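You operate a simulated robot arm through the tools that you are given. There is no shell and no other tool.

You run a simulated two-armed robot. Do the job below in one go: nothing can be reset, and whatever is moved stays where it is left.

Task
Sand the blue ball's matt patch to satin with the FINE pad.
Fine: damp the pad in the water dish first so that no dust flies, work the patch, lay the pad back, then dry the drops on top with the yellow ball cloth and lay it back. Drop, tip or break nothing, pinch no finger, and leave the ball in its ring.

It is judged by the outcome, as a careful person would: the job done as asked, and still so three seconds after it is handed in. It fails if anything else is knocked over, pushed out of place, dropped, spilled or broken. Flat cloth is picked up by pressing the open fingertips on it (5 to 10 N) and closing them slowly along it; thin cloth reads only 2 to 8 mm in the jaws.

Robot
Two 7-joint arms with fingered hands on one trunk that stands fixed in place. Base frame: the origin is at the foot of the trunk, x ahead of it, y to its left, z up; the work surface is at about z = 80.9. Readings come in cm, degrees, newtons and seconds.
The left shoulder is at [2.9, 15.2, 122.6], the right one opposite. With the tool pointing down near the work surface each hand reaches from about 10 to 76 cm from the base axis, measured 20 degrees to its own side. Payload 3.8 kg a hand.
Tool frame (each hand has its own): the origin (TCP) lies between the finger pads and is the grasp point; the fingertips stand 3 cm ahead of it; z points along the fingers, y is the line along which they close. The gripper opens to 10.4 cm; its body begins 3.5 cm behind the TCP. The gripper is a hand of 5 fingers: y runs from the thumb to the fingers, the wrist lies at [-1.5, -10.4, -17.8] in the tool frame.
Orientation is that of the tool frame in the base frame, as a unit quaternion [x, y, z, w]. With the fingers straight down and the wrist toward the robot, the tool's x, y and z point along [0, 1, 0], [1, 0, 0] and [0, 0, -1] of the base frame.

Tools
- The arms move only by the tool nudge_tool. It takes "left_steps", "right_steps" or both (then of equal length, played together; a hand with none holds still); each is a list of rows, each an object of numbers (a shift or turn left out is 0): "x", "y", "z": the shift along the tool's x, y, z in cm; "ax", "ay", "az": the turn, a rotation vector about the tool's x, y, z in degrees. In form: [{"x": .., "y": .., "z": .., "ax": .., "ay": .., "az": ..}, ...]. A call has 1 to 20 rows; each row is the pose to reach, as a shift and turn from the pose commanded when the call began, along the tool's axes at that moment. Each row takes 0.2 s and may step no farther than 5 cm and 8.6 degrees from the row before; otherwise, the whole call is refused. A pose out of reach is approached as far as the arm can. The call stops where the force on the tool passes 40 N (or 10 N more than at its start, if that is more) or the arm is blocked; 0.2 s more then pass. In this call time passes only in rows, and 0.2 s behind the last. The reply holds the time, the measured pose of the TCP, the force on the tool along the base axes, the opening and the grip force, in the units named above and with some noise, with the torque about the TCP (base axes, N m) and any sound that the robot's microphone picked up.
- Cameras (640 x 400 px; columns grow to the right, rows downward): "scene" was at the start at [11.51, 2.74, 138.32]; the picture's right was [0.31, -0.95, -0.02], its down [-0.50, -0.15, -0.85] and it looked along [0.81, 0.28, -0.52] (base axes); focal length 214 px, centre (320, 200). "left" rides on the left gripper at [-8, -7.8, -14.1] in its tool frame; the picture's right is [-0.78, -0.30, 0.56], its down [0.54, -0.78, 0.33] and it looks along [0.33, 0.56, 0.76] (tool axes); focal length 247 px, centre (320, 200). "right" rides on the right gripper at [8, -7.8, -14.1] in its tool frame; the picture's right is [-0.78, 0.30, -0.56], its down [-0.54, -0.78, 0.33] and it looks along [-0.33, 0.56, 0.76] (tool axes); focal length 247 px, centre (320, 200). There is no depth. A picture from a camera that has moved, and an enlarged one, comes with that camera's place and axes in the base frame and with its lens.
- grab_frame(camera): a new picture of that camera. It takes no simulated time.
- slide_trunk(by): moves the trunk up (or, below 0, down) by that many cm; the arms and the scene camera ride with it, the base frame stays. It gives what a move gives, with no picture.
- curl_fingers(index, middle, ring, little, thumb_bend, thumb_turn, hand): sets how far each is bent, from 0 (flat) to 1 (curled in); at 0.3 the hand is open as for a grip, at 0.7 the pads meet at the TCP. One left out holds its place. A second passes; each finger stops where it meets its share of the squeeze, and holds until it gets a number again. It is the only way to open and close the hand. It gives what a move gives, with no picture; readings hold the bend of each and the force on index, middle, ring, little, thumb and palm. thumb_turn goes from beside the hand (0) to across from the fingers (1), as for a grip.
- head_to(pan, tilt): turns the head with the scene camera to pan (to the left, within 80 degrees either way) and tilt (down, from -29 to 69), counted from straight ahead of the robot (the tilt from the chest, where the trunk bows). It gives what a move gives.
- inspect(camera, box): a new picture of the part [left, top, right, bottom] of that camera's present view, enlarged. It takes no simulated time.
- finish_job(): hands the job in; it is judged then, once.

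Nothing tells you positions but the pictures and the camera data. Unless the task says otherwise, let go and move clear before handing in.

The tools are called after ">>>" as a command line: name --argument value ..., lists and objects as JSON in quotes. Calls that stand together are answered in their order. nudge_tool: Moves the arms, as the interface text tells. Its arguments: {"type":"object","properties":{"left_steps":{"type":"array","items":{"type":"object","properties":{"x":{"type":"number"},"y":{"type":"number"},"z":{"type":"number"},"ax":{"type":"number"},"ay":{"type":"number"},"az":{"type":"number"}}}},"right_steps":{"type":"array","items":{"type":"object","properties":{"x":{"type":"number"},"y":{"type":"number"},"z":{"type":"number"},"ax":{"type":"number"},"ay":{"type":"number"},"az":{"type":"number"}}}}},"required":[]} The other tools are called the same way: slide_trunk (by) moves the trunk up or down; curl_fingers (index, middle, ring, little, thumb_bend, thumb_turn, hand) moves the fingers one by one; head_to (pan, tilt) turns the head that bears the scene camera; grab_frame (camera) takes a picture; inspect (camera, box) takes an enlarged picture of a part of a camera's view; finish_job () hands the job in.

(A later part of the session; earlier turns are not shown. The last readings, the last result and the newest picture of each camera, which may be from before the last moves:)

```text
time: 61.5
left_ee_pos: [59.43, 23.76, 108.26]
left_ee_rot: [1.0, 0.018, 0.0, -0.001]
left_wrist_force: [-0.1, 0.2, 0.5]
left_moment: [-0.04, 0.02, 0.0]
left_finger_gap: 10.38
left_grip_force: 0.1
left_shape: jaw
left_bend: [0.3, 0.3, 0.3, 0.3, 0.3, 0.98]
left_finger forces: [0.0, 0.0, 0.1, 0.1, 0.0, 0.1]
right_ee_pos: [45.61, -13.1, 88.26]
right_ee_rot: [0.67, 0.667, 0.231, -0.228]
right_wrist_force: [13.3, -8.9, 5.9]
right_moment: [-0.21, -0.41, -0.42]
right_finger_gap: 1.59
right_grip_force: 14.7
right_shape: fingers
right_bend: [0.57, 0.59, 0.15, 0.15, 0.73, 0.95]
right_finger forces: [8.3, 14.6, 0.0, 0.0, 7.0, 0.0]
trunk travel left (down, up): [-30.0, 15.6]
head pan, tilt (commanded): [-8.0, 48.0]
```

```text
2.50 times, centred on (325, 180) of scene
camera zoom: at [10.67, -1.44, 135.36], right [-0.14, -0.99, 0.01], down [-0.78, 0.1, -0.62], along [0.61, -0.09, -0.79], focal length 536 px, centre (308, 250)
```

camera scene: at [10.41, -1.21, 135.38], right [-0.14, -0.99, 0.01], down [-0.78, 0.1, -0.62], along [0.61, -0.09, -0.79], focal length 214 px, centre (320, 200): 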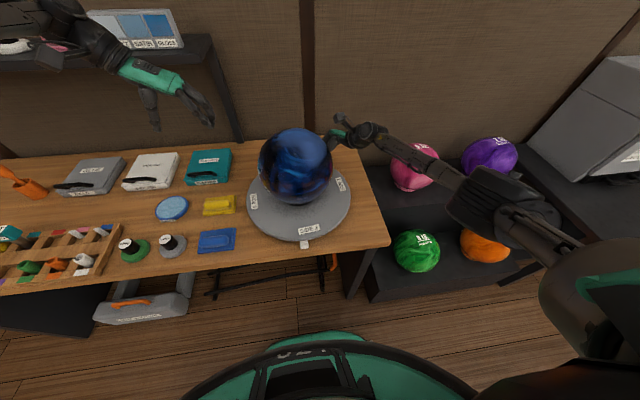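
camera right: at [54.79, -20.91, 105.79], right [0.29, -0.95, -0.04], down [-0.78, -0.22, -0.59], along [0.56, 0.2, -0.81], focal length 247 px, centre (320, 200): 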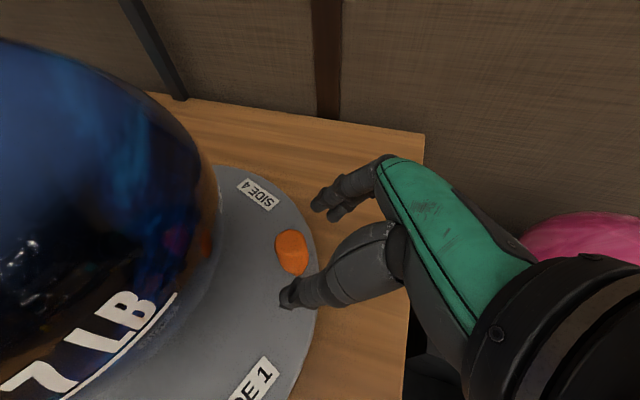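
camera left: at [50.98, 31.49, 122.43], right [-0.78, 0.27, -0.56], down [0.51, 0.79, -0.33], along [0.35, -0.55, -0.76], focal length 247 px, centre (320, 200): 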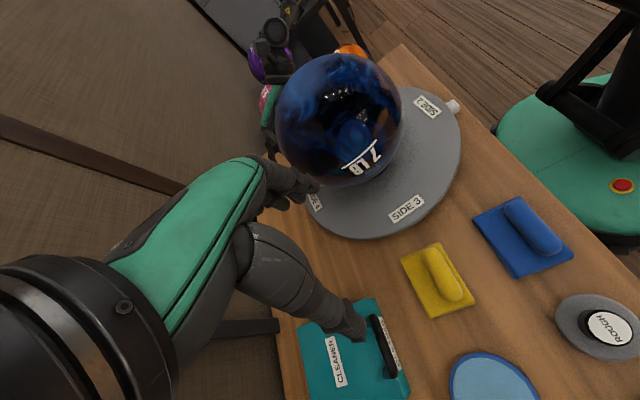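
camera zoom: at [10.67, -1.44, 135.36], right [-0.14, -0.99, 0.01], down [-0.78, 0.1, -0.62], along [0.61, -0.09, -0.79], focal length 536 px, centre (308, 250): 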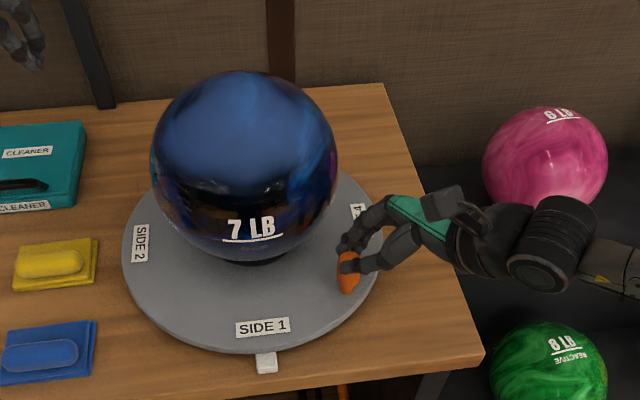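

The table is back at SIDE 1. I'll release the knob and draw the right hand away along its finger direction.

>>> curl_fingers --hand "right" --index 0.42 --middle 0.42 --thumb_bend 0.45

>>> nudge_tool --right_steps '[{"z": -1.5}, {"z": -3.5}, {"z": -6}, {"z": -9}, {"x": -3, "z": -12}, {"x": -5, "z": -14}]'

>>> inspect --camera "scene" --box '[250, 120, 350, 250]'

>>> grab_frame --camera "left"

```text
time: 62.5
left_ee_pos: [59.31, 23.93, 108.33]
left_ee_rot: [1.0, 0.018, 0.001, 0.0]
left_wrist_force: [0.4, -1.0, 0.3]
left_moment: [-0.01, -0.01, -0.02]
left_finger_gap: 10.4
left_grip_force: 0.0
left_shape: jaw
left_bend: [0.3, 0.3, 0.3, 0.3, 0.3, 0.98]
left_finger forces: [0.0, 0.0, 0.1, 0.1, 0.1, 0.0]
right_ee_pos: [45.24, -12.75, 88.27]
right_ee_rot: [0.669, 0.668, 0.23, -0.231]
right_wrist_force: [-0.3, 0.0, -0.1]
right_moment: [0.0, 0.0, 0.0]
right_finger_gap: 6.85
right_grip_force: 0.0
right_shape: fingers
right_bend: [0.42, 0.42, 0.15, 0.15, 0.45, 0.97]
right_finger forces: [0.0, 0.0, 0.0, 0.0, 0.1, 0.0]
trunk travel left (down, up): [-30.0, 15.6]
head pan, tilt (commanded): [-8.0, 48.0]
```

```text
time: 63.9
left_ee_pos: [59.18, 23.96, 108.26]
left_ee_rot: [1.0, 0.018, 0.001, 0.0]
left_wrist_force: [1.1, -0.2, -0.4]
left_moment: [-0.03, -0.01, -0.01]
left_finger_gap: 10.35
left_grip_force: 0.1
left_shape: jaw
left_bend: [0.3, 0.3, 0.3, 0.3, 0.3, 0.98]
left_finger forces: [0.0, 0.0, 0.1, 0.0, 0.1, 0.0]
right_ee_pos: [45.18, -25.21, 96.27]
right_ee_rot: [0.669, 0.668, 0.23, -0.23]
right_wrist_force: [0.2, -0.1, 0.3]
right_moment: [0.02, 0.03, 0.0]
right_finger_gap: 6.87
right_grip_force: 0.0
right_shape: fingers
right_bend: [0.42, 0.42, 0.15, 0.15, 0.45, 0.97]
right_finger forces: [0.1, 0.0, 0.0, 0.1, 0.1, 0.0]
trunk travel left (down, up): [-30.0, 15.6]
head pan, tilt (commanded): [-8.0, 48.0]
```

```text
3.08 times, centred on (300, 185) of scene
camera zoom: at [10.45, -1.26, 135.37], right [-0.14, -0.99, 0.01], down [-0.78, 0.1, -0.62], along [0.61, -0.09, -0.79], focal length 660 px, centre (382, 246)
```

zoom: 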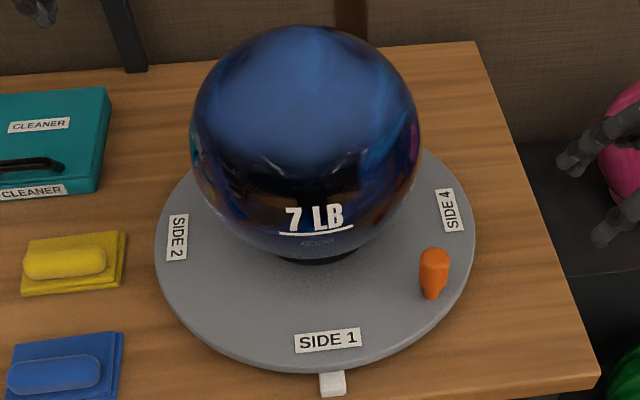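

```text
taken
camera left: at [51.0, 31.45, 122.46], right [-0.79, 0.27, -0.56], down [0.51, 0.8, -0.33], along [0.35, -0.54, -0.76], focal length 247 px, centre (320, 200)
```

left: 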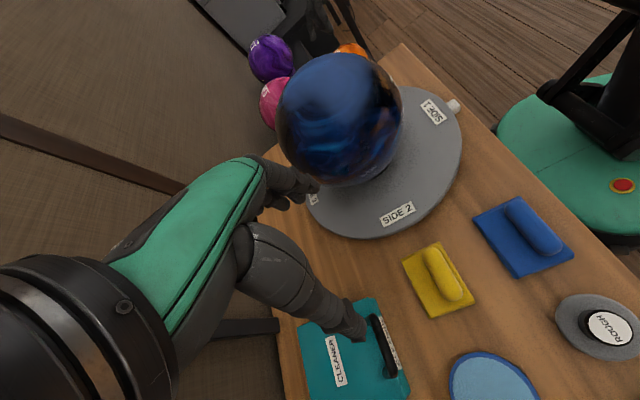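

>>> inspect --camera "left" --box '[260, 40, 420, 200]'

>>> inspect --camera "scene" --box '[255, 125, 340, 205]'

```text
2.50 times, centred on (340, 120) of left
camera zoom: at [51.0, 31.45, 122.46], right [-0.79, 0.27, -0.56], down [0.51, 0.8, -0.33], along [0.35, -0.54, -0.76], focal length 617 px, centre (270, 400)
```

zoom: 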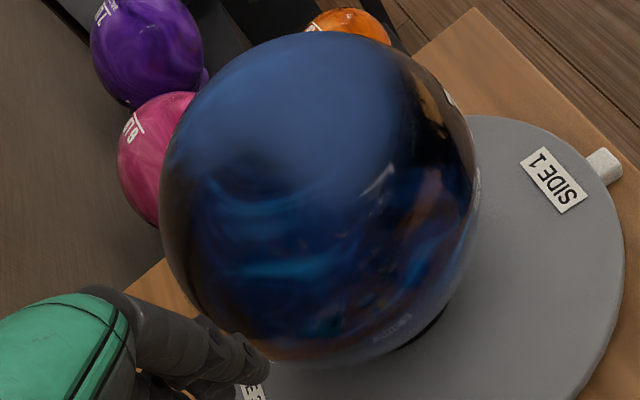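

```text
5.00 times, centred on (298, 165) of scene
camera zoom: at [10.45, -1.26, 135.37], right [-0.14, -0.99, 0.01], down [-0.78, 0.1, -0.62], along [0.61, -0.09, -0.79], focal length 1072 px, centre (432, 375)
```

zoom: 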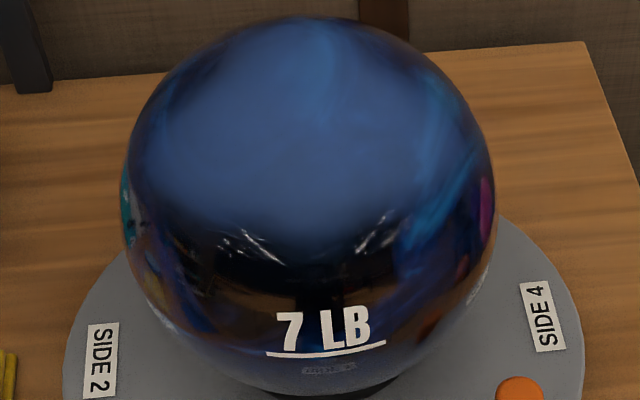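

The patch is now clear: a hazy cap centred about 70° up, leaning toward the robot, on top of the ball (centre about (56.3, -1, 93), radius about 10.5 cm). Now I'll bring the left hand over the green FINE pad and look down at it.

>>> nudge_tool --left_steps '[{"x": -2.3, "y": -2.4, "z": 0.5, "az": -5.4}, {"x": -4.6, "y": -4.9, "z": 1, "az": -10.8}, {"x": -6.9, "y": -7.3, "z": 1.5, "az": -16.1}, {"x": -9.2, "y": -9.8, "z": 2, "az": -21.5}, {"x": -11.5, "y": -12.2, "z": 2.5, "az": -26.9}, {"x": -13.8, "y": -14.7, "z": 3, "az": -32.3}, {"x": -16.1, "y": -17.1, "z": 3.5, "az": -37.6}, {"x": -18.6, "y": -19.7, "z": 4.3, "az": -43}]'

>>> grab_frame --camera "left"

>>> head_to --pan 25 --tilt 42

>>> grab_frame --camera "scene"

```text
time: 65.7
left_ee_pos: [40.01, 43.01, 104.02]
left_ee_rot: [0.924, 0.383, 0.0, 0.0]
left_wrist_force: [0.3, -0.1, -0.1]
left_moment: [0.01, -0.02, -0.02]
left_finger_gap: 10.37
left_grip_force: 0.1
left_shape: jaw
left_bend: [0.3, 0.3, 0.3, 0.3, 0.3, 0.98]
left_finger forces: [0.0, 0.0, 0.1, 0.1, 0.0, 0.0]
right_ee_pos: [45.14, -25.09, 96.36]
right_ee_rot: [0.669, 0.668, 0.23, -0.23]
right_wrist_force: [0.6, -0.5, 0.6]
right_moment: [-0.01, -0.02, 0.01]
right_finger_gap: 6.86
right_grip_force: 0.0
right_shape: fingers
right_bend: [0.42, 0.42, 0.15, 0.15, 0.45, 0.97]
right_finger forces: [0.0, 0.0, 0.0, 0.0, 0.1, 0.0]
trunk travel left (down, up): [-30.0, 15.6]
head pan, tilt (commanded): [-8.0, 48.0]
```

```text
taken
camera left: at [28.8, 42.92, 118.21], right [-0.76, -0.34, -0.56], down [-0.17, 0.93, -0.33], along [0.63, -0.16, -0.76], focal length 247 px, centre (320, 200)
```

left: 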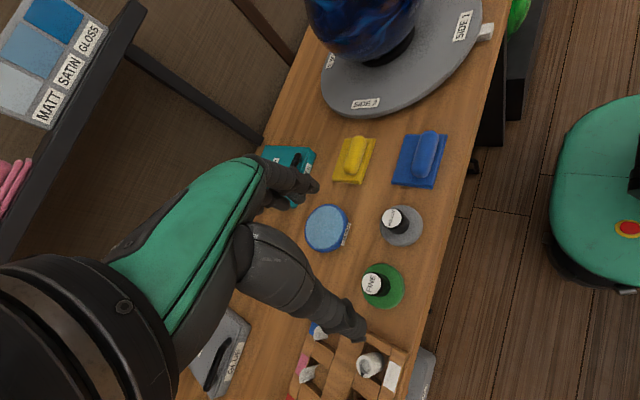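

```text
time: 66.7
left_ee_pos: [39.96, 43.08, 103.97]
left_ee_rot: [0.924, 0.382, 0.0, 0.0]
left_wrist_force: [0.9, 0.0, 1.1]
left_moment: [0.0, -0.02, -0.02]
left_finger_gap: 10.4
left_grip_force: 0.1
left_shape: jaw
left_bend: [0.3, 0.3, 0.3, 0.3, 0.3, 0.98]
left_finger forces: [0.1, 0.0, 0.0, 0.1, 0.0, 0.0]
right_ee_pos: [45.21, -25.21, 96.24]
right_ee_rot: [0.669, 0.668, 0.231, -0.23]
right_wrist_force: [0.1, -0.7, -0.1]
right_moment: [0.0, 0.0, 0.01]
right_finger_gap: 6.86
right_grip_force: 0.1
right_shape: fingers
right_bend: [0.42, 0.42, 0.15, 0.15, 0.45, 0.97]
right_finger forces: [0.0, 0.0, 0.0, 0.0, 0.0, 0.0]
trunk travel left (down, up): [-30.0, 15.6]
head pan, tilt (commanded): [25.0, 42.0]
```

```text
taken
camera scene: at [10.28, 3.41, 136.24], right [0.42, -0.91, -0.03], down [-0.65, -0.28, -0.7], along [0.63, 0.31, -0.71], focal length 214 px, centre (320, 200)
```

scene: 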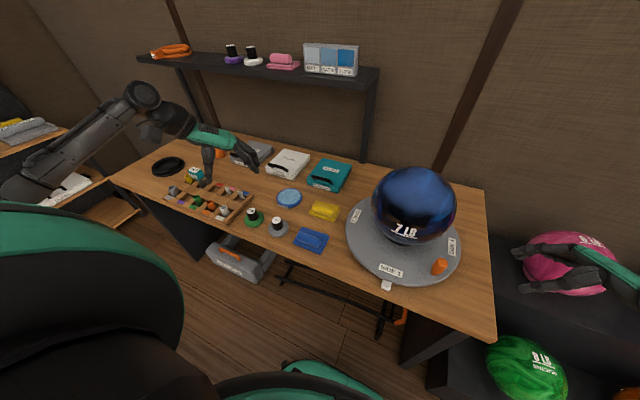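

>>> inspect --camera "left" --box '[330, 190, 450, 320]'

>>> inspect --camera "left" --box '[270, 110, 450, 270]'

>>> inspect --camera "scene" --box '[150, 130, 350, 260]'

```text
3.08 times, centred on (390, 255) of left
camera zoom: at [28.88, 42.88, 118.21], right [-0.76, -0.34, -0.56], down [-0.17, 0.93, -0.33], along [0.63, -0.16, -0.76], focal length 760 px, centre (105, 31)
```

zoom: 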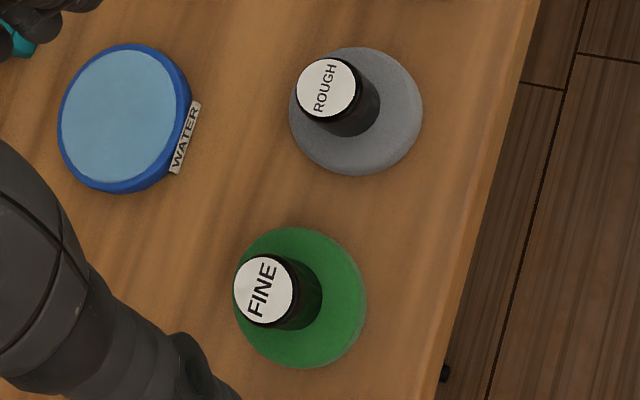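

```text
2.50 times, centred on (360, 190) of left
camera zoom: at [28.88, 42.88, 118.21], right [-0.76, -0.34, -0.56], down [-0.17, 0.93, -0.33], along [0.63, -0.16, -0.76], focal length 617 px, centre (220, 225)
```

zoom: 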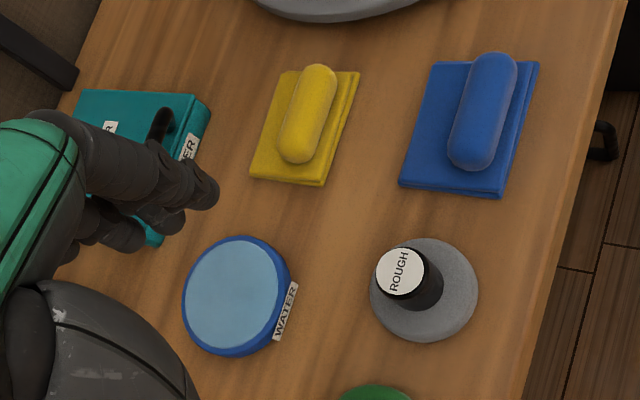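

```text
3.08 times, centred on (250, 195) of scene
camera zoom: at [10.28, 3.41, 136.24], right [0.42, -0.91, -0.03], down [-0.65, -0.28, -0.7], along [0.63, 0.31, -0.71], focal length 660 px, centre (535, 215)
```

zoom: 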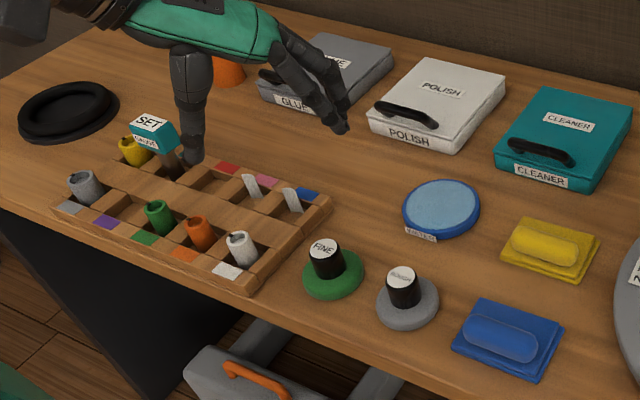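

FINE pad centre is about (42.1, 45.6), handle top z 86.6, handle about 2.6 cm thick; the water dish is about (55.2, 40.2); the yellow cloth about (54.2, 26.3). I'll half-close the left fingers and come down over the FINE handle.

>>> curl_fingers --hand "left" --index 0.45 --middle 0.45 --ring 0.3 --little 0.3 --thumb_bend 0.45

>>> nudge_tool --left_steps '[{"x": 1.3, "z": 3}, {"x": 2.6, "z": 6}, {"x": 3.79, "y": 0.08, "z": 9}, {"x": 3.79, "y": 0.08, "z": 12}]'

>>> inspect --camera "left" --box '[260, 150, 480, 350]'

>>> inspect --camera "scene" --box '[180, 140, 320, 250]'

```text
time: 67.7
left_ee_pos: [40.1, 42.91, 104.01]
left_ee_rot: [0.924, 0.382, 0.0, 0.0]
left_wrist_force: [0.1, -0.6, 0.6]
left_moment: [0.02, 0.03, 0.0]
left_finger_gap: 6.57
left_grip_force: 0.1
left_shape: fingers
left_bend: [0.45, 0.45, 0.3, 0.3, 0.45, 0.98]
left_finger forces: [0.0, 0.1, 0.1, 0.0, 0.1, 0.0]
right_ee_pos: [45.29, -25.18, 96.42]
right_ee_rot: [0.669, 0.668, 0.231, -0.229]
right_wrist_force: [-0.9, 0.0, -1.1]
right_moment: [-0.02, -0.01, 0.0]
right_finger_gap: 6.86
right_grip_force: 0.1
right_shape: fingers
right_bend: [0.42, 0.42, 0.15, 0.15, 0.45, 0.97]
right_finger forces: [0.0, 0.0, 0.0, 0.0, 0.1, 0.1]
trunk travel left (down, up): [-30.0, 15.6]
head pan, tilt (commanded): [25.0, 42.0]
```

```text
time: 68.7
left_ee_pos: [42.93, 45.84, 92.0]
left_ee_rot: [0.924, 0.383, 0.0, 0.0]
left_wrist_force: [0.6, 0.5, -0.7]
left_moment: [-0.03, 0.01, 0.02]
left_finger_gap: 6.57
left_grip_force: 0.1
left_shape: fingers
left_bend: [0.45, 0.45, 0.3, 0.3, 0.45, 0.98]
left_finger forces: [0.1, 0.0, 0.1, 0.1, 0.0, 0.0]
right_ee_pos: [45.12, -25.18, 96.36]
right_ee_rot: [0.669, 0.668, 0.23, -0.231]
right_wrist_force: [0.9, -1.1, 0.5]
right_moment: [-0.01, 0.02, -0.04]
right_finger_gap: 6.86
right_grip_force: 0.0
right_shape: fingers
right_bend: [0.42, 0.42, 0.15, 0.15, 0.45, 0.97]
right_finger forces: [0.1, 0.0, 0.0, 0.1, 0.0, 0.1]
trunk travel left (down, up): [-30.0, 15.6]
head pan, tilt (commanded): [25.0, 42.0]
```

```text
2.00 times, centred on (370, 250) of left
camera zoom: at [31.73, 45.62, 106.09], right [-0.76, -0.34, -0.56], down [-0.17, 0.93, -0.33], along [0.63, -0.16, -0.76], focal length 494 px, centre (220, 100)
```

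zoom: 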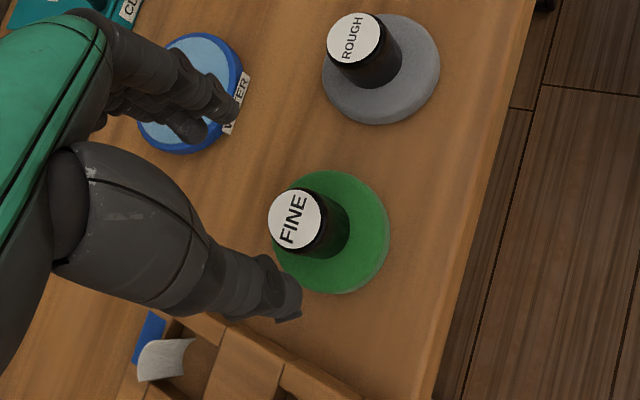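

```text
3.64 times, centred on (250, 195) of scene
camera zoom: at [10.3, 3.43, 136.24], right [0.42, -0.91, -0.03], down [-0.65, -0.28, -0.7], along [0.63, 0.31, -0.71], focal length 780 px, centre (574, 218)
```

zoom: 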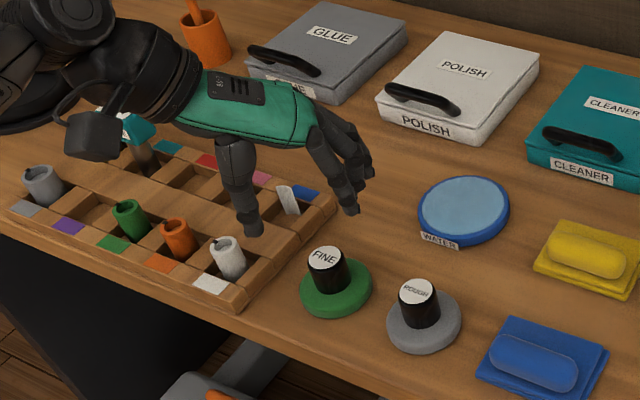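

>>> nudge_tool --left_steps '[{"x": -0.28, "y": -0.45, "z": 1}, {"x": -0.28, "y": -0.45, "z": 2.5}, {"x": -0.28, "y": -0.45, "z": 4.2}, {"x": -0.28, "y": -0.45, "z": 5.7}]'

>>> inspect --camera "left" --box '[240, 140, 440, 340]'

>>> inspect --camera "scene" --box '[190, 150, 310, 240]'

```text
time: 69.7
left_ee_pos: [42.41, 46.08, 86.53]
left_ee_rot: [0.924, 0.382, 0.0, 0.001]
left_wrist_force: [-0.2, 0.3, -0.7]
left_moment: [-0.04, -0.02, 0.01]
left_finger_gap: 6.57
left_grip_force: 0.0
left_shape: fingers
left_bend: [0.45, 0.45, 0.3, 0.3, 0.45, 0.98]
left_finger forces: [0.1, 0.0, 0.0, 0.0, 0.0, 0.0]
right_ee_pos: [45.27, -25.22, 96.28]
right_ee_rot: [0.669, 0.667, 0.23, -0.231]
right_wrist_force: [-0.2, -0.5, 0.5]
right_moment: [-0.02, -0.01, -0.03]
right_finger_gap: 6.9
right_grip_force: 0.1
right_shape: fingers
right_bend: [0.42, 0.42, 0.15, 0.15, 0.45, 0.97]
right_finger forces: [0.1, 0.0, 0.2, 0.0, 0.0, 0.0]
trunk travel left (down, up): [-30.0, 15.6]
head pan, tilt (commanded): [25.0, 42.0]
```

```text
2.00 times, centred on (340, 240) of left
camera zoom: at [31.23, 45.86, 100.6], right [-0.76, -0.34, -0.56], down [-0.17, 0.93, -0.33], along [0.63, -0.16, -0.76], focal length 494 px, centre (280, 120)
```

zoom: 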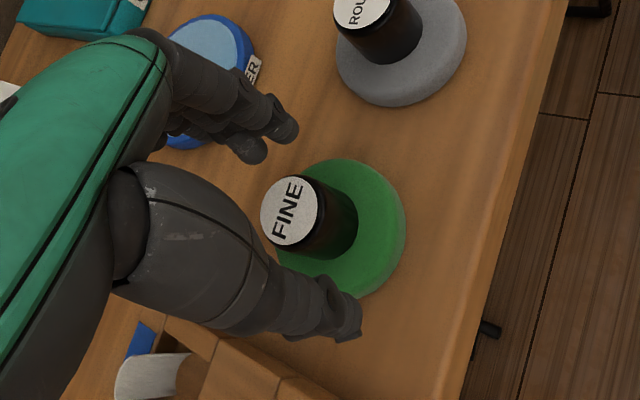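

```text
4.44 times, centred on (250, 195) of scene
camera zoom: at [10.29, 3.42, 136.24], right [0.42, -0.91, -0.03], down [-0.65, -0.28, -0.7], along [0.63, 0.31, -0.71], focal length 953 px, centre (631, 222)
```

zoom: 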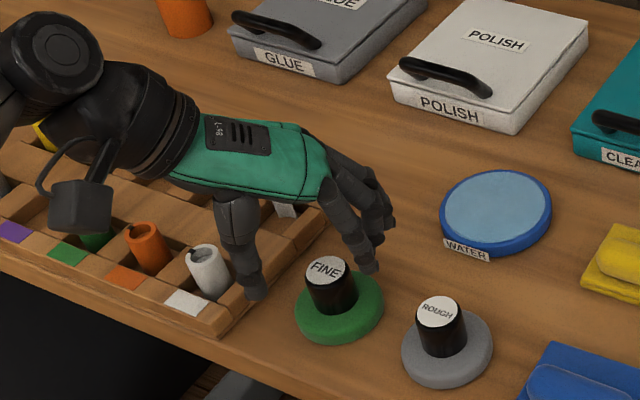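

>>> nudge_tool --left_steps '[{"x": -0.25, "y": -0.25, "z": 0.1}, {"x": -0.5, "y": -0.5, "z": 0.3}]'

>>> curl_fingers --hand "left" --index 0.56 --middle 0.56 --thumb_bend 0.6

>>> inspect --camera "left" --box '[240, 140, 440, 340]'

```text
time: 70.3
left_ee_pos: [41.66, 45.88, 86.14]
left_ee_rot: [0.924, 0.382, 0.001, 0.0]
left_wrist_force: [-1.1, -0.4, 0.2]
left_moment: [0.03, 0.02, -0.01]
left_finger_gap: 6.58
left_grip_force: 0.0
left_shape: fingers
left_bend: [0.45, 0.45, 0.3, 0.3, 0.45, 0.98]
left_finger forces: [0.0, 0.0, 0.0, 0.1, 0.0, 0.0]
right_ee_pos: [45.2, -25.2, 96.36]
right_ee_rot: [0.67, 0.668, 0.23, -0.23]
right_wrist_force: [-0.1, 0.5, -1.0]
right_moment: [-0.01, 0.05, -0.01]
right_finger_gap: 6.86
right_grip_force: 0.0
right_shape: fingers
right_bend: [0.42, 0.42, 0.15, 0.15, 0.45, 0.97]
right_finger forces: [0.0, 0.1, 0.1, 0.0, 0.0, 0.0]
trunk travel left (down, up): [-30.0, 15.6]
head pan, tilt (commanded): [25.0, 42.0]
```

```text
time: 71.3
left_ee_pos: [41.67, 46.05, 86.13]
left_ee_rot: [0.924, 0.382, 0.0, 0.0]
left_wrist_force: [-0.2, -0.7, 0.3]
left_moment: [0.01, -0.03, 0.0]
left_finger_gap: 3.2
left_grip_force: 0.4
left_shape: fingers
left_bend: [0.56, 0.56, 0.3, 0.3, 0.6, 0.98]
left_finger forces: [0.0, 0.1, 0.1, 0.0, 0.0, 0.0]
right_ee_pos: [45.17, -25.16, 96.27]
right_ee_rot: [0.669, 0.668, 0.23, -0.231]
right_wrist_force: [-0.6, -0.2, 1.0]
right_moment: [0.03, 0.01, 0.0]
right_finger_gap: 6.86
right_grip_force: 0.2
right_shape: fingers
right_bend: [0.42, 0.42, 0.15, 0.15, 0.45, 0.97]
right_finger forces: [0.0, 0.1, 0.1, 0.0, 0.0, 0.0]
trunk travel left (down, up): [-30.0, 15.6]
head pan, tilt (commanded): [25.0, 42.0]
```

```text
2.00 times, centred on (340, 240) of left
camera zoom: at [30.49, 45.81, 100.33], right [-0.76, -0.34, -0.56], down [-0.17, 0.93, -0.33], along [0.63, -0.16, -0.76], focal length 494 px, centre (280, 120)
```

zoom: 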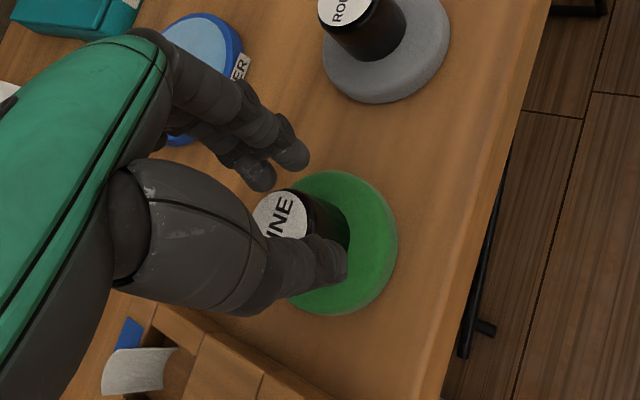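

>>> nudge_tool --left_steps '[{"y": -0.3}]'

>>> curl_fingers --hand "left" --index 0.72 --middle 0.72 --thumb_bend 0.74

>>> inspect --camera "left" --box '[240, 140, 440, 340]'

>>> inspect --camera "scene" --box '[190, 150, 310, 240]'

```text
time: 71.7
left_ee_pos: [41.4, 46.07, 86.14]
left_ee_rot: [0.924, 0.381, 0.0, 0.0]
left_wrist_force: [0.8, 0.2, -0.1]
left_moment: [-0.01, 0.0, 0.0]
left_finger_gap: 3.2
left_grip_force: 0.3
left_shape: fingers
left_bend: [0.56, 0.56, 0.3, 0.3, 0.6, 0.98]
left_finger forces: [0.0, 0.4, 0.0, 0.0, 0.0, 0.0]
right_ee_pos: [45.19, -25.27, 96.31]
right_ee_rot: [0.669, 0.668, 0.23, -0.231]
right_wrist_force: [0.3, 0.8, -0.2]
right_moment: [-0.01, -0.01, -0.01]
right_finger_gap: 6.89
right_grip_force: 0.0
right_shape: fingers
right_bend: [0.42, 0.42, 0.15, 0.15, 0.45, 0.97]
right_finger forces: [0.0, 0.1, 0.1, 0.0, 0.0, 0.1]
trunk travel left (down, up): [-30.0, 15.6]
head pan, tilt (commanded): [25.0, 42.0]
```

```text
time: 72.7
left_ee_pos: [41.43, 46.2, 86.07]
left_ee_rot: [0.924, 0.382, 0.0, -0.001]
left_wrist_force: [-0.1, 0.5, 0.2]
left_moment: [-0.01, -0.02, 0.01]
left_finger_gap: 0.0
left_grip_force: 0.0
left_shape: fingers
left_bend: [0.71, 0.72, 0.3, 0.3, 0.73, 0.97]
left_finger forces: [0.0, 0.0, 0.1, 0.1, 0.1, 0.1]
right_ee_pos: [45.19, -25.14, 96.27]
right_ee_rot: [0.669, 0.668, 0.231, -0.23]
right_wrist_force: [-0.1, 0.9, 0.3]
right_moment: [0.0, 0.04, 0.01]
right_finger_gap: 6.86
right_grip_force: 0.1
right_shape: fingers
right_bend: [0.42, 0.42, 0.15, 0.15, 0.45, 0.97]
right_finger forces: [0.0, 0.0, 0.0, 0.0, 0.0, 0.0]
trunk travel left (down, up): [-30.0, 15.6]
head pan, tilt (commanded): [25.0, 42.0]
```

```text
2.00 times, centred on (340, 240) of left
camera zoom: at [30.28, 45.99, 100.32], right [-0.76, -0.34, -0.56], down [-0.17, 0.93, -0.33], along [0.63, -0.16, -0.76], focal length 494 px, centre (280, 120)
```

zoom: 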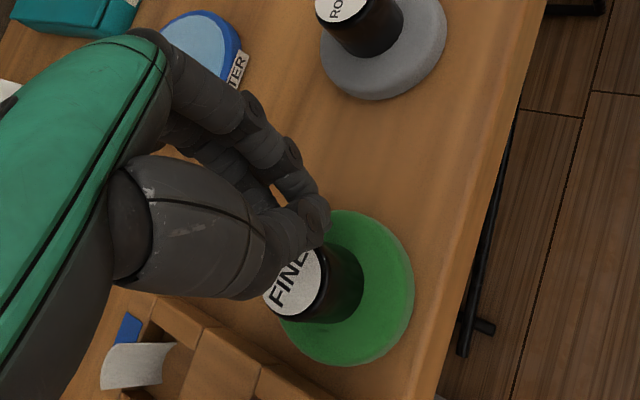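

```text
4.44 times, centred on (250, 195) of scene
camera zoom: at [10.28, 3.41, 136.24], right [0.42, -0.91, -0.03], down [-0.65, -0.28, -0.7], along [0.63, 0.31, -0.71], focal length 953 px, centre (631, 222)
```

zoom: 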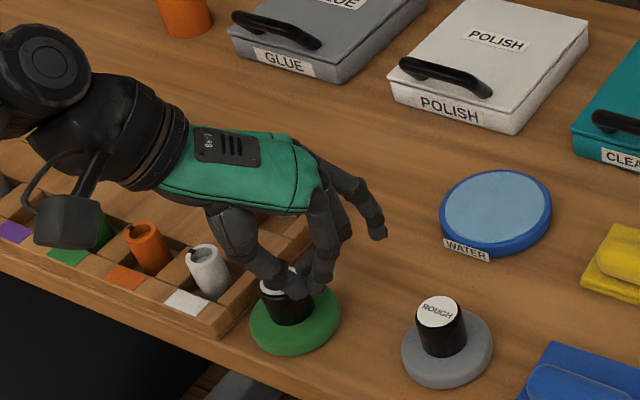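

The fingers slipped past the handle and pushed the pad a little toward the tray; it is still upright. I'll lift straight up, open, and re-align with the handle centred between thumb and fingers.

>>> nudge_tool --left_steps '[{"z": -1.2}, {"z": -2.5}, {"z": -4}, {"z": -5.5}]'

>>> curl_fingers --hand "left" --index 0.42 --middle 0.42 --ring 0.2 --little 0.2 --thumb_bend 0.4

>>> inspect --camera "left" --box '[260, 150, 480, 350]'

>>> inspect --camera "scene" --box '[190, 150, 310, 240]'

```text
time: 73.7
left_ee_pos: [41.28, 46.03, 91.73]
left_ee_rot: [0.924, 0.382, 0.0, 0.0]
left_wrist_force: [0.0, 0.1, 0.5]
left_moment: [-0.06, -0.01, -0.01]
left_finger_gap: 0.0
left_grip_force: 0.0
left_shape: fingers
left_bend: [0.71, 0.72, 0.3, 0.3, 0.73, 0.97]
left_finger forces: [0.0, 0.0, 0.0, 0.1, 0.0, 0.1]
right_ee_pos: [45.15, -25.28, 96.31]
right_ee_rot: [0.669, 0.668, 0.231, -0.23]
right_wrist_force: [0.6, 0.9, -0.7]
right_moment: [0.0, 0.03, -0.03]
right_finger_gap: 6.86
right_grip_force: 0.1
right_shape: fingers
right_bend: [0.42, 0.42, 0.15, 0.15, 0.45, 0.97]
right_finger forces: [0.1, 0.0, 0.0, 0.0, 0.1, 0.0]
trunk travel left (down, up): [-30.0, 15.6]
head pan, tilt (commanded): [25.0, 42.0]
```

```text
time: 74.7
left_ee_pos: [41.39, 46.14, 91.61]
left_ee_rot: [0.924, 0.383, 0.0, -0.001]
left_wrist_force: [-0.5, -0.9, 0.4]
left_moment: [0.01, 0.01, 0.02]
left_finger_gap: 7.5
left_grip_force: 0.0
left_shape: fingers
left_bend: [0.42, 0.42, 0.2, 0.2, 0.4, 0.97]
left_finger forces: [0.0, 0.0, 0.0, 0.0, 0.0, 0.0]
right_ee_pos: [45.32, -25.21, 96.43]
right_ee_rot: [0.669, 0.668, 0.23, -0.23]
right_wrist_force: [-0.8, -0.2, 0.1]
right_moment: [-0.01, 0.0, 0.01]
right_finger_gap: 6.85
right_grip_force: 0.0
right_shape: fingers
right_bend: [0.42, 0.42, 0.15, 0.15, 0.45, 0.97]
right_finger forces: [0.0, 0.0, 0.1, 0.0, 0.0, 0.0]
trunk travel left (down, up): [-30.0, 15.6]
head pan, tilt (commanded): [25.0, 42.0]
```

```text
2.00 times, centred on (370, 250) of left
camera zoom: at [30.24, 45.98, 105.81], right [-0.76, -0.34, -0.56], down [-0.17, 0.93, -0.33], along [0.63, -0.16, -0.76], focal length 494 px, centre (220, 100)
```

zoom: 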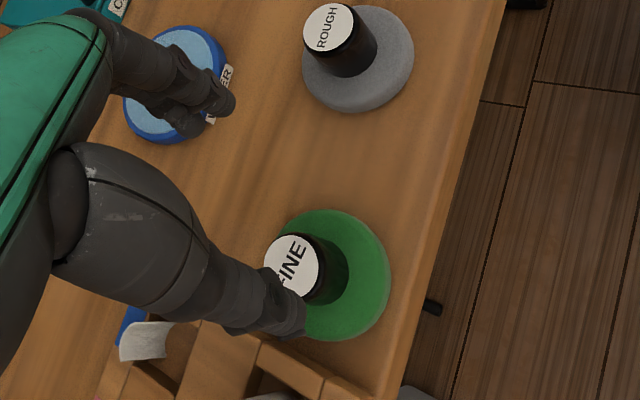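

```text
4.44 times, centred on (250, 195) of scene
camera zoom: at [10.28, 3.41, 136.24], right [0.42, -0.91, -0.03], down [-0.65, -0.28, -0.7], along [0.63, 0.31, -0.71], focal length 953 px, centre (631, 222)
```

zoom: 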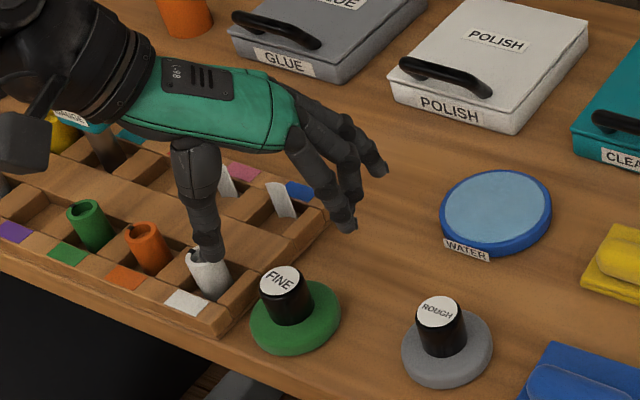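

The handle seems lower than I assumed (the fingertips only caught its top edge). I'll measure the depth properly by shifting the hand sideways a known amount and comparing views.

>>> nudge_tool --left_steps '[{"y": 1.5}, {"y": 3}, {"y": 4.5}, {"y": 6}]'

>>> inspect --camera "left" --box '[260, 200, 480, 400]'

>>> grab_frame --camera "left"

```text
time: 75.7
left_ee_pos: [45.87, 41.88, 91.68]
left_ee_rot: [0.924, 0.383, 0.001, 0.0]
left_wrist_force: [0.3, -0.3, 0.3]
left_moment: [0.02, -0.02, -0.01]
left_finger_gap: 7.48
left_grip_force: 0.0
left_shape: fingers
left_bend: [0.42, 0.42, 0.2, 0.2, 0.4, 0.97]
left_finger forces: [0.1, 0.0, 0.0, 0.0, 0.1, 0.0]
right_ee_pos: [45.07, -25.29, 96.24]
right_ee_rot: [0.669, 0.668, 0.23, -0.23]
right_wrist_force: [0.5, 0.1, -0.9]
right_moment: [0.0, 0.01, 0.0]
right_finger_gap: 6.83
right_grip_force: 0.1
right_shape: fingers
right_bend: [0.42, 0.42, 0.15, 0.15, 0.45, 0.97]
right_finger forces: [0.1, 0.0, 0.1, 0.1, 0.0, 0.0]
trunk travel left (down, up): [-30.0, 15.6]
head pan, tilt (commanded): [25.0, 42.0]
```

```text
2.00 times, centred on (370, 300) of left
camera zoom: at [34.6, 41.74, 105.8], right [-0.76, -0.34, -0.56], down [-0.17, 0.93, -0.33], along [0.63, -0.16, -0.76], focal length 494 px, centre (220, 0)
```

zoom: 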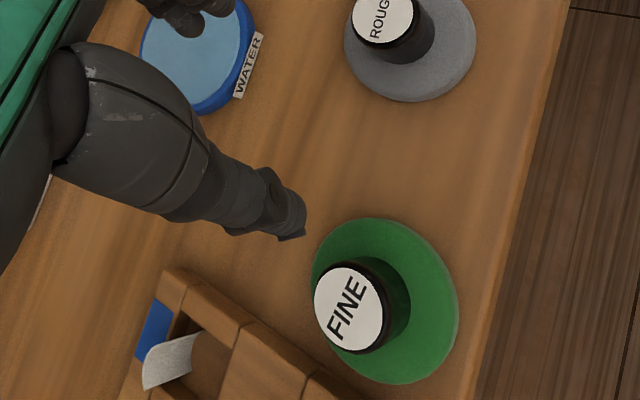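

```text
taken
camera left: at [34.6, 41.74, 105.8], right [-0.76, -0.34, -0.56], down [-0.17, 0.93, -0.33], along [0.63, -0.16, -0.76], focal length 247 px, centre (320, 200)
```

left: 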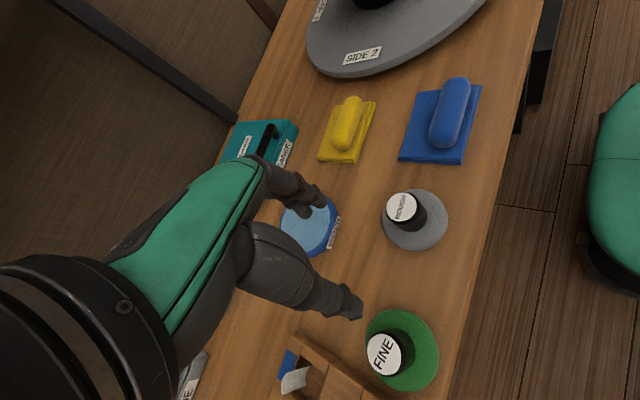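

Now I have the true heights: by parallax the table is nearer z 77.7, the handle top is about 83.4, and the FINE pad is at about (41.05, 48.4). I'll go back over it and come down about 3.5 cm lower than before.

>>> nudge_tool --left_steps '[{"x": 0.3, "y": -2}, {"x": 0.6, "y": -4}, {"x": 0.9, "y": -6}, {"x": 1.1, "y": -7.98}, {"x": 1.1, "y": -7.98, "z": 1.7}]'

>>> curl_fingers --hand "left" --index 0.42 --middle 0.42 --thumb_bend 0.52

>>> inspect --camera "left" --box '[260, 150, 480, 350]'

>>> inspect --camera "scene" --box '[190, 150, 310, 240]'

```text
time: 76.9
left_ee_pos: [41.11, 48.29, 90.06]
left_ee_rot: [0.924, 0.383, 0.0, 0.001]
left_wrist_force: [-0.2, 0.1, 0.2]
left_moment: [0.01, 0.04, -0.01]
left_finger_gap: 7.51
left_grip_force: 0.1
left_shape: fingers
left_bend: [0.42, 0.42, 0.2, 0.2, 0.4, 0.97]
left_finger forces: [0.0, 0.1, 0.0, 0.0, 0.1, 0.1]
right_ee_pos: [45.23, -25.2, 96.33]
right_ee_rot: [0.669, 0.668, 0.23, -0.231]
right_wrist_force: [-0.3, -0.7, 0.4]
right_moment: [-0.02, -0.01, 0.0]
right_finger_gap: 6.87
right_grip_force: 0.1
right_shape: fingers
right_bend: [0.42, 0.42, 0.15, 0.15, 0.45, 0.97]
right_finger forces: [0.0, 0.1, 0.0, 0.0, 0.0, 0.1]
trunk travel left (down, up): [-30.0, 15.6]
head pan, tilt (commanded): [25.0, 42.0]
```

```text
time: 77.9
left_ee_pos: [41.0, 48.35, 90.06]
left_ee_rot: [0.924, 0.382, 0.0, 0.0]
left_wrist_force: [0.7, -0.5, 0.3]
left_moment: [-0.02, 0.02, 0.0]
left_finger_gap: 6.02
left_grip_force: 0.1
left_shape: fingers
left_bend: [0.42, 0.42, 0.2, 0.2, 0.52, 0.97]
left_finger forces: [0.1, 0.0, 0.0, 0.0, 0.0, 0.0]
right_ee_pos: [45.19, -25.26, 96.37]
right_ee_rot: [0.67, 0.668, 0.23, -0.23]
right_wrist_force: [0.0, -0.1, 0.6]
right_moment: [0.01, 0.04, -0.02]
right_finger_gap: 6.86
right_grip_force: 0.0
right_shape: fingers
right_bend: [0.42, 0.42, 0.15, 0.15, 0.45, 0.97]
right_finger forces: [0.0, 0.1, 0.0, 0.0, 0.0, 0.0]
trunk travel left (down, up): [-30.0, 15.6]
head pan, tilt (commanded): [25.0, 42.0]
```

```text
2.00 times, centred on (370, 250) of left
camera zoom: at [29.88, 48.15, 104.13], right [-0.76, -0.34, -0.56], down [-0.17, 0.93, -0.33], along [0.63, -0.16, -0.76], focal length 494 px, centre (220, 100)
```

zoom: 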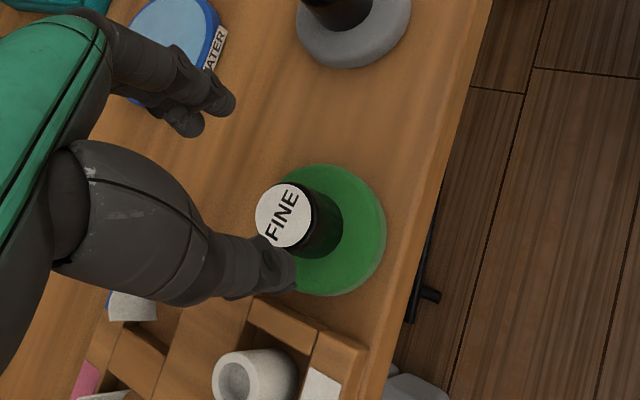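

```text
4.44 times, centred on (250, 195) of scene
camera zoom: at [10.28, 3.41, 136.24], right [0.42, -0.91, -0.03], down [-0.65, -0.28, -0.7], along [0.63, 0.31, -0.71], focal length 953 px, centre (631, 222)
```

zoom: 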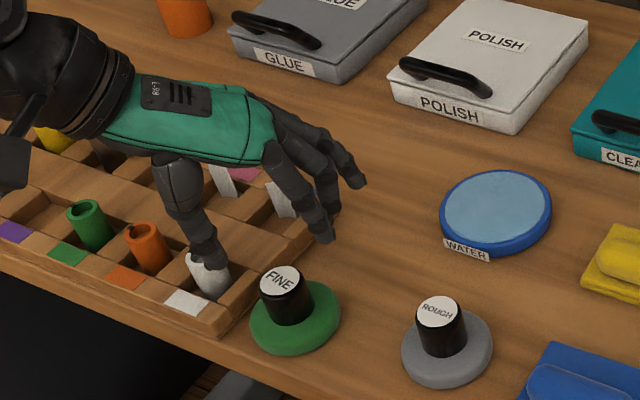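

>>> nudge_tool --left_steps '[{"x": -0.15, "y": -0.3, "z": 1.5}, {"x": -0.15, "y": -0.3, "z": 3}, {"x": -0.15, "y": -0.3, "z": 4.5}, {"x": -0.15, "y": -0.3, "z": 5.8}]'

>>> inspect --camera "left" --box '[240, 140, 440, 340]'

>>> inspect --camera "scene" --box '[190, 160, 290, 240]'

```text
time: 78.9
left_ee_pos: [40.49, 48.44, 84.1]
left_ee_rot: [0.925, 0.381, 0.0, 0.0]
left_wrist_force: [-0.9, 0.8, 0.6]
left_moment: [0.03, -0.01, 0.0]
left_finger_gap: 6.0
left_grip_force: 0.2
left_shape: fingers
left_bend: [0.42, 0.42, 0.2, 0.2, 0.52, 0.97]
left_finger forces: [0.1, 0.0, 0.1, 0.0, 0.1, 0.1]
right_ee_pos: [45.19, -25.1, 96.39]
right_ee_rot: [0.669, 0.668, 0.231, -0.229]
right_wrist_force: [-0.2, -0.4, 0.5]
right_moment: [0.03, -0.01, -0.04]
right_finger_gap: 6.84
right_grip_force: 0.1
right_shape: fingers
right_bend: [0.42, 0.42, 0.15, 0.15, 0.45, 0.97]
right_finger forces: [0.0, 0.0, 0.0, 0.0, 0.0, 0.0]
trunk travel left (down, up): [-30.0, 15.6]
head pan, tilt (commanded): [25.0, 42.0]
```

```text
2.00 times, centred on (340, 240) of left
camera zoom: at [29.42, 48.31, 98.24], right [-0.76, -0.34, -0.56], down [-0.17, 0.93, -0.33], along [0.63, -0.16, -0.76], focal length 494 px, centre (280, 120)
```

zoom: 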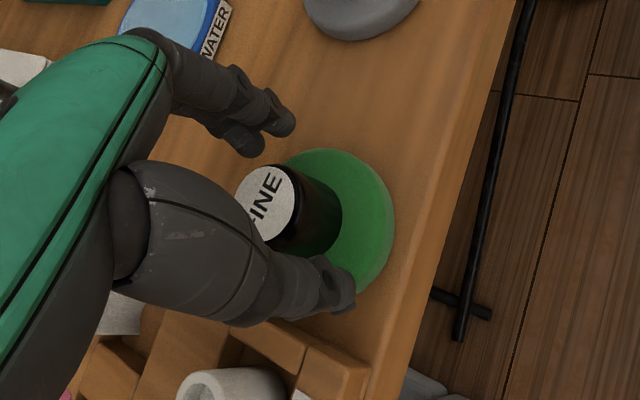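

```text
5.00 times, centred on (240, 200) of scene
camera zoom: at [10.28, 3.42, 136.24], right [0.42, -0.91, -0.03], down [-0.65, -0.28, -0.7], along [0.63, 0.31, -0.71], focal length 1072 px, centre (720, 200)
```

zoom: 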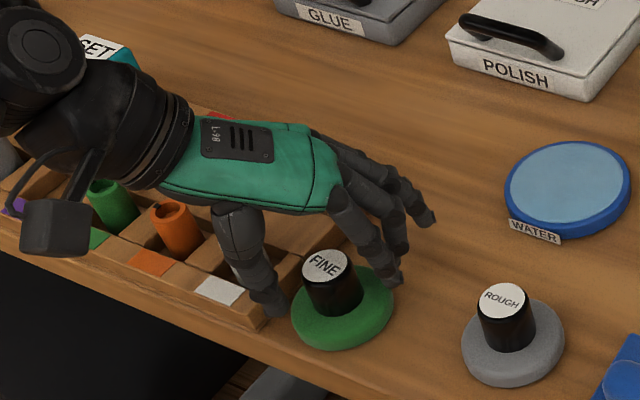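

>>> nudge_tool --left_steps '[{"y": 0.15, "z": 0.7}, {"y": 0.2, "z": 1.4}]'

>>> curl_fingers --hand "left" --index 0.56 --middle 0.56 --thumb_bend 0.6

>>> inspect --camera "left" --box '[240, 140, 440, 340]'

```text
time: 79.5
left_ee_pos: [40.54, 48.27, 82.72]
left_ee_rot: [0.924, 0.382, 0.0, 0.0]
left_wrist_force: [-0.4, 1.0, 4.4]
left_moment: [0.11, 0.15, 0.01]
left_finger_gap: 6.06
left_grip_force: 1.9
left_shape: fingers
left_bend: [0.42, 0.42, 0.2, 0.2, 0.52, 0.97]
left_finger forces: [0.0, 0.1, 0.0, 0.0, 4.2, 0.0]
right_ee_pos: [45.09, -25.16, 96.35]
right_ee_rot: [0.669, 0.668, 0.23, -0.23]
right_wrist_force: [0.0, 0.6, 0.2]
right_moment: [0.0, -0.01, 0.0]
right_finger_gap: 6.84
right_grip_force: 0.1
right_shape: fingers
right_bend: [0.42, 0.42, 0.15, 0.15, 0.45, 0.97]
right_finger forces: [0.1, 0.0, 0.0, 0.1, 0.0, 0.0]
trunk travel left (down, up): [-30.0, 15.6]
head pan, tilt (commanded): [25.0, 42.0]
```

```text
time: 80.5
left_ee_pos: [40.71, 48.2, 82.69]
left_ee_rot: [0.924, 0.382, 0.002, 0.001]
left_wrist_force: [5.2, -2.5, 14.4]
left_moment: [-0.05, -0.18, 0.04]
left_finger_gap: 4.76
left_grip_force: 10.1
left_shape: fingers
left_bend: [0.51, 0.5, 0.2, 0.2, 0.54, 0.97]
left_finger forces: [5.0, 6.8, 0.1, 0.0, 8.6, 0.1]
right_ee_pos: [45.13, -25.29, 96.35]
right_ee_rot: [0.669, 0.668, 0.231, -0.231]
right_wrist_force: [0.2, -1.1, -0.1]
right_moment: [-0.01, 0.02, -0.02]
right_finger_gap: 6.86
right_grip_force: 0.0
right_shape: fingers
right_bend: [0.42, 0.42, 0.15, 0.15, 0.45, 0.97]
right_finger forces: [0.1, 0.0, 0.0, 0.0, 0.0, 0.1]
trunk travel left (down, up): [-30.0, 15.6]
head pan, tilt (commanded): [25.0, 42.0]
```

```text
2.00 times, centred on (340, 240) of left
camera zoom: at [29.51, 47.99, 96.93], right [-0.76, -0.34, -0.56], down [-0.17, 0.93, -0.33], along [0.63, -0.16, -0.76], focal length 494 px, centre (280, 120)
```

zoom: 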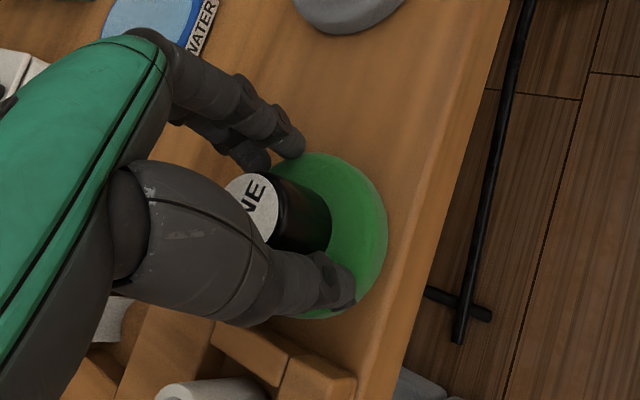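

The fingertips are touching the pad's top; I'll lift 0.7 cm and then close on the handle.

>>> nudge_tool --left_steps '[{"z": -0.4}, {"z": -0.7}]'

>>> curl_fingers --hand "left" --index 0.6 --middle 0.6 --thumb_bend 0.6

>>> inspect --camera "left" --box '[240, 140, 440, 340]'

```text
time: 81.1
left_ee_pos: [40.41, 48.18, 83.22]
left_ee_rot: [0.924, 0.382, -0.002, -0.001]
left_wrist_force: [0.5, -0.5, 0.0]
left_moment: [-0.01, -0.01, 0.0]
left_finger_gap: 3.59
left_grip_force: 2.1
left_shape: fingers
left_bend: [0.56, 0.54, 0.2, 0.2, 0.57, 0.97]
left_finger forces: [0.0, 2.0, 0.0, 0.0, 2.5, 0.1]
right_ee_pos: [45.25, -25.21, 96.3]
right_ee_rot: [0.669, 0.668, 0.229, -0.231]
right_wrist_force: [-0.6, -0.4, 0.1]
right_moment: [-0.02, 0.0, 0.01]
right_finger_gap: 6.86
right_grip_force: 0.0
right_shape: fingers
right_bend: [0.42, 0.42, 0.15, 0.15, 0.45, 0.97]
right_finger forces: [0.1, 0.0, 0.1, 0.0, 0.1, 0.0]
trunk travel left (down, up): [-30.0, 15.6]
head pan, tilt (commanded): [25.0, 42.0]
```

```text
time: 82.1
left_ee_pos: [40.45, 48.25, 83.37]
left_ee_rot: [0.924, 0.382, 0.001, 0.0]
left_wrist_force: [-0.4, -0.1, -0.2]
left_moment: [-0.02, 0.0, -0.01]
left_finger_gap: 3.15
left_grip_force: 4.3
left_shape: fingers
left_bend: [0.6, 0.56, 0.2, 0.2, 0.57, 0.97]
left_finger forces: [0.1, 3.6, 0.1, 0.0, 4.2, 0.0]
right_ee_pos: [45.17, -25.13, 96.28]
right_ee_rot: [0.669, 0.668, 0.23, -0.23]
right_wrist_force: [-0.4, 0.5, 0.5]
right_moment: [-0.02, 0.04, 0.0]
right_finger_gap: 6.86
right_grip_force: 0.2
right_shape: fingers
right_bend: [0.42, 0.42, 0.15, 0.15, 0.45, 0.97]
right_finger forces: [0.0, 0.0, 0.0, 0.0, 0.0, 0.0]
trunk travel left (down, up): [-30.0, 15.6]
head pan, tilt (commanded): [25.0, 42.0]
```

```text
2.00 times, centred on (340, 240) of left
camera zoom: at [29.42, 48.1, 97.56], right [-0.76, -0.34, -0.56], down [-0.17, 0.93, -0.33], along [0.63, -0.16, -0.76], focal length 494 px, centre (280, 120)
```

zoom: 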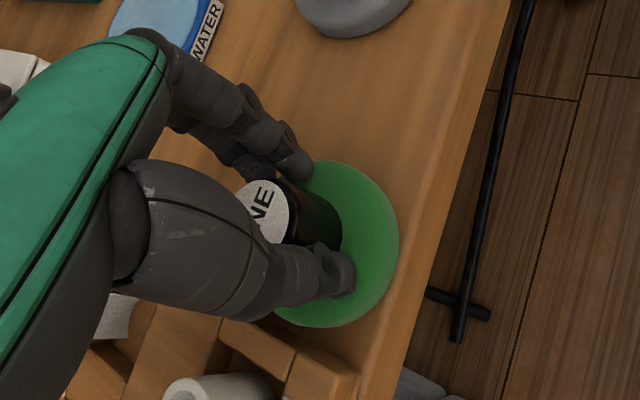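

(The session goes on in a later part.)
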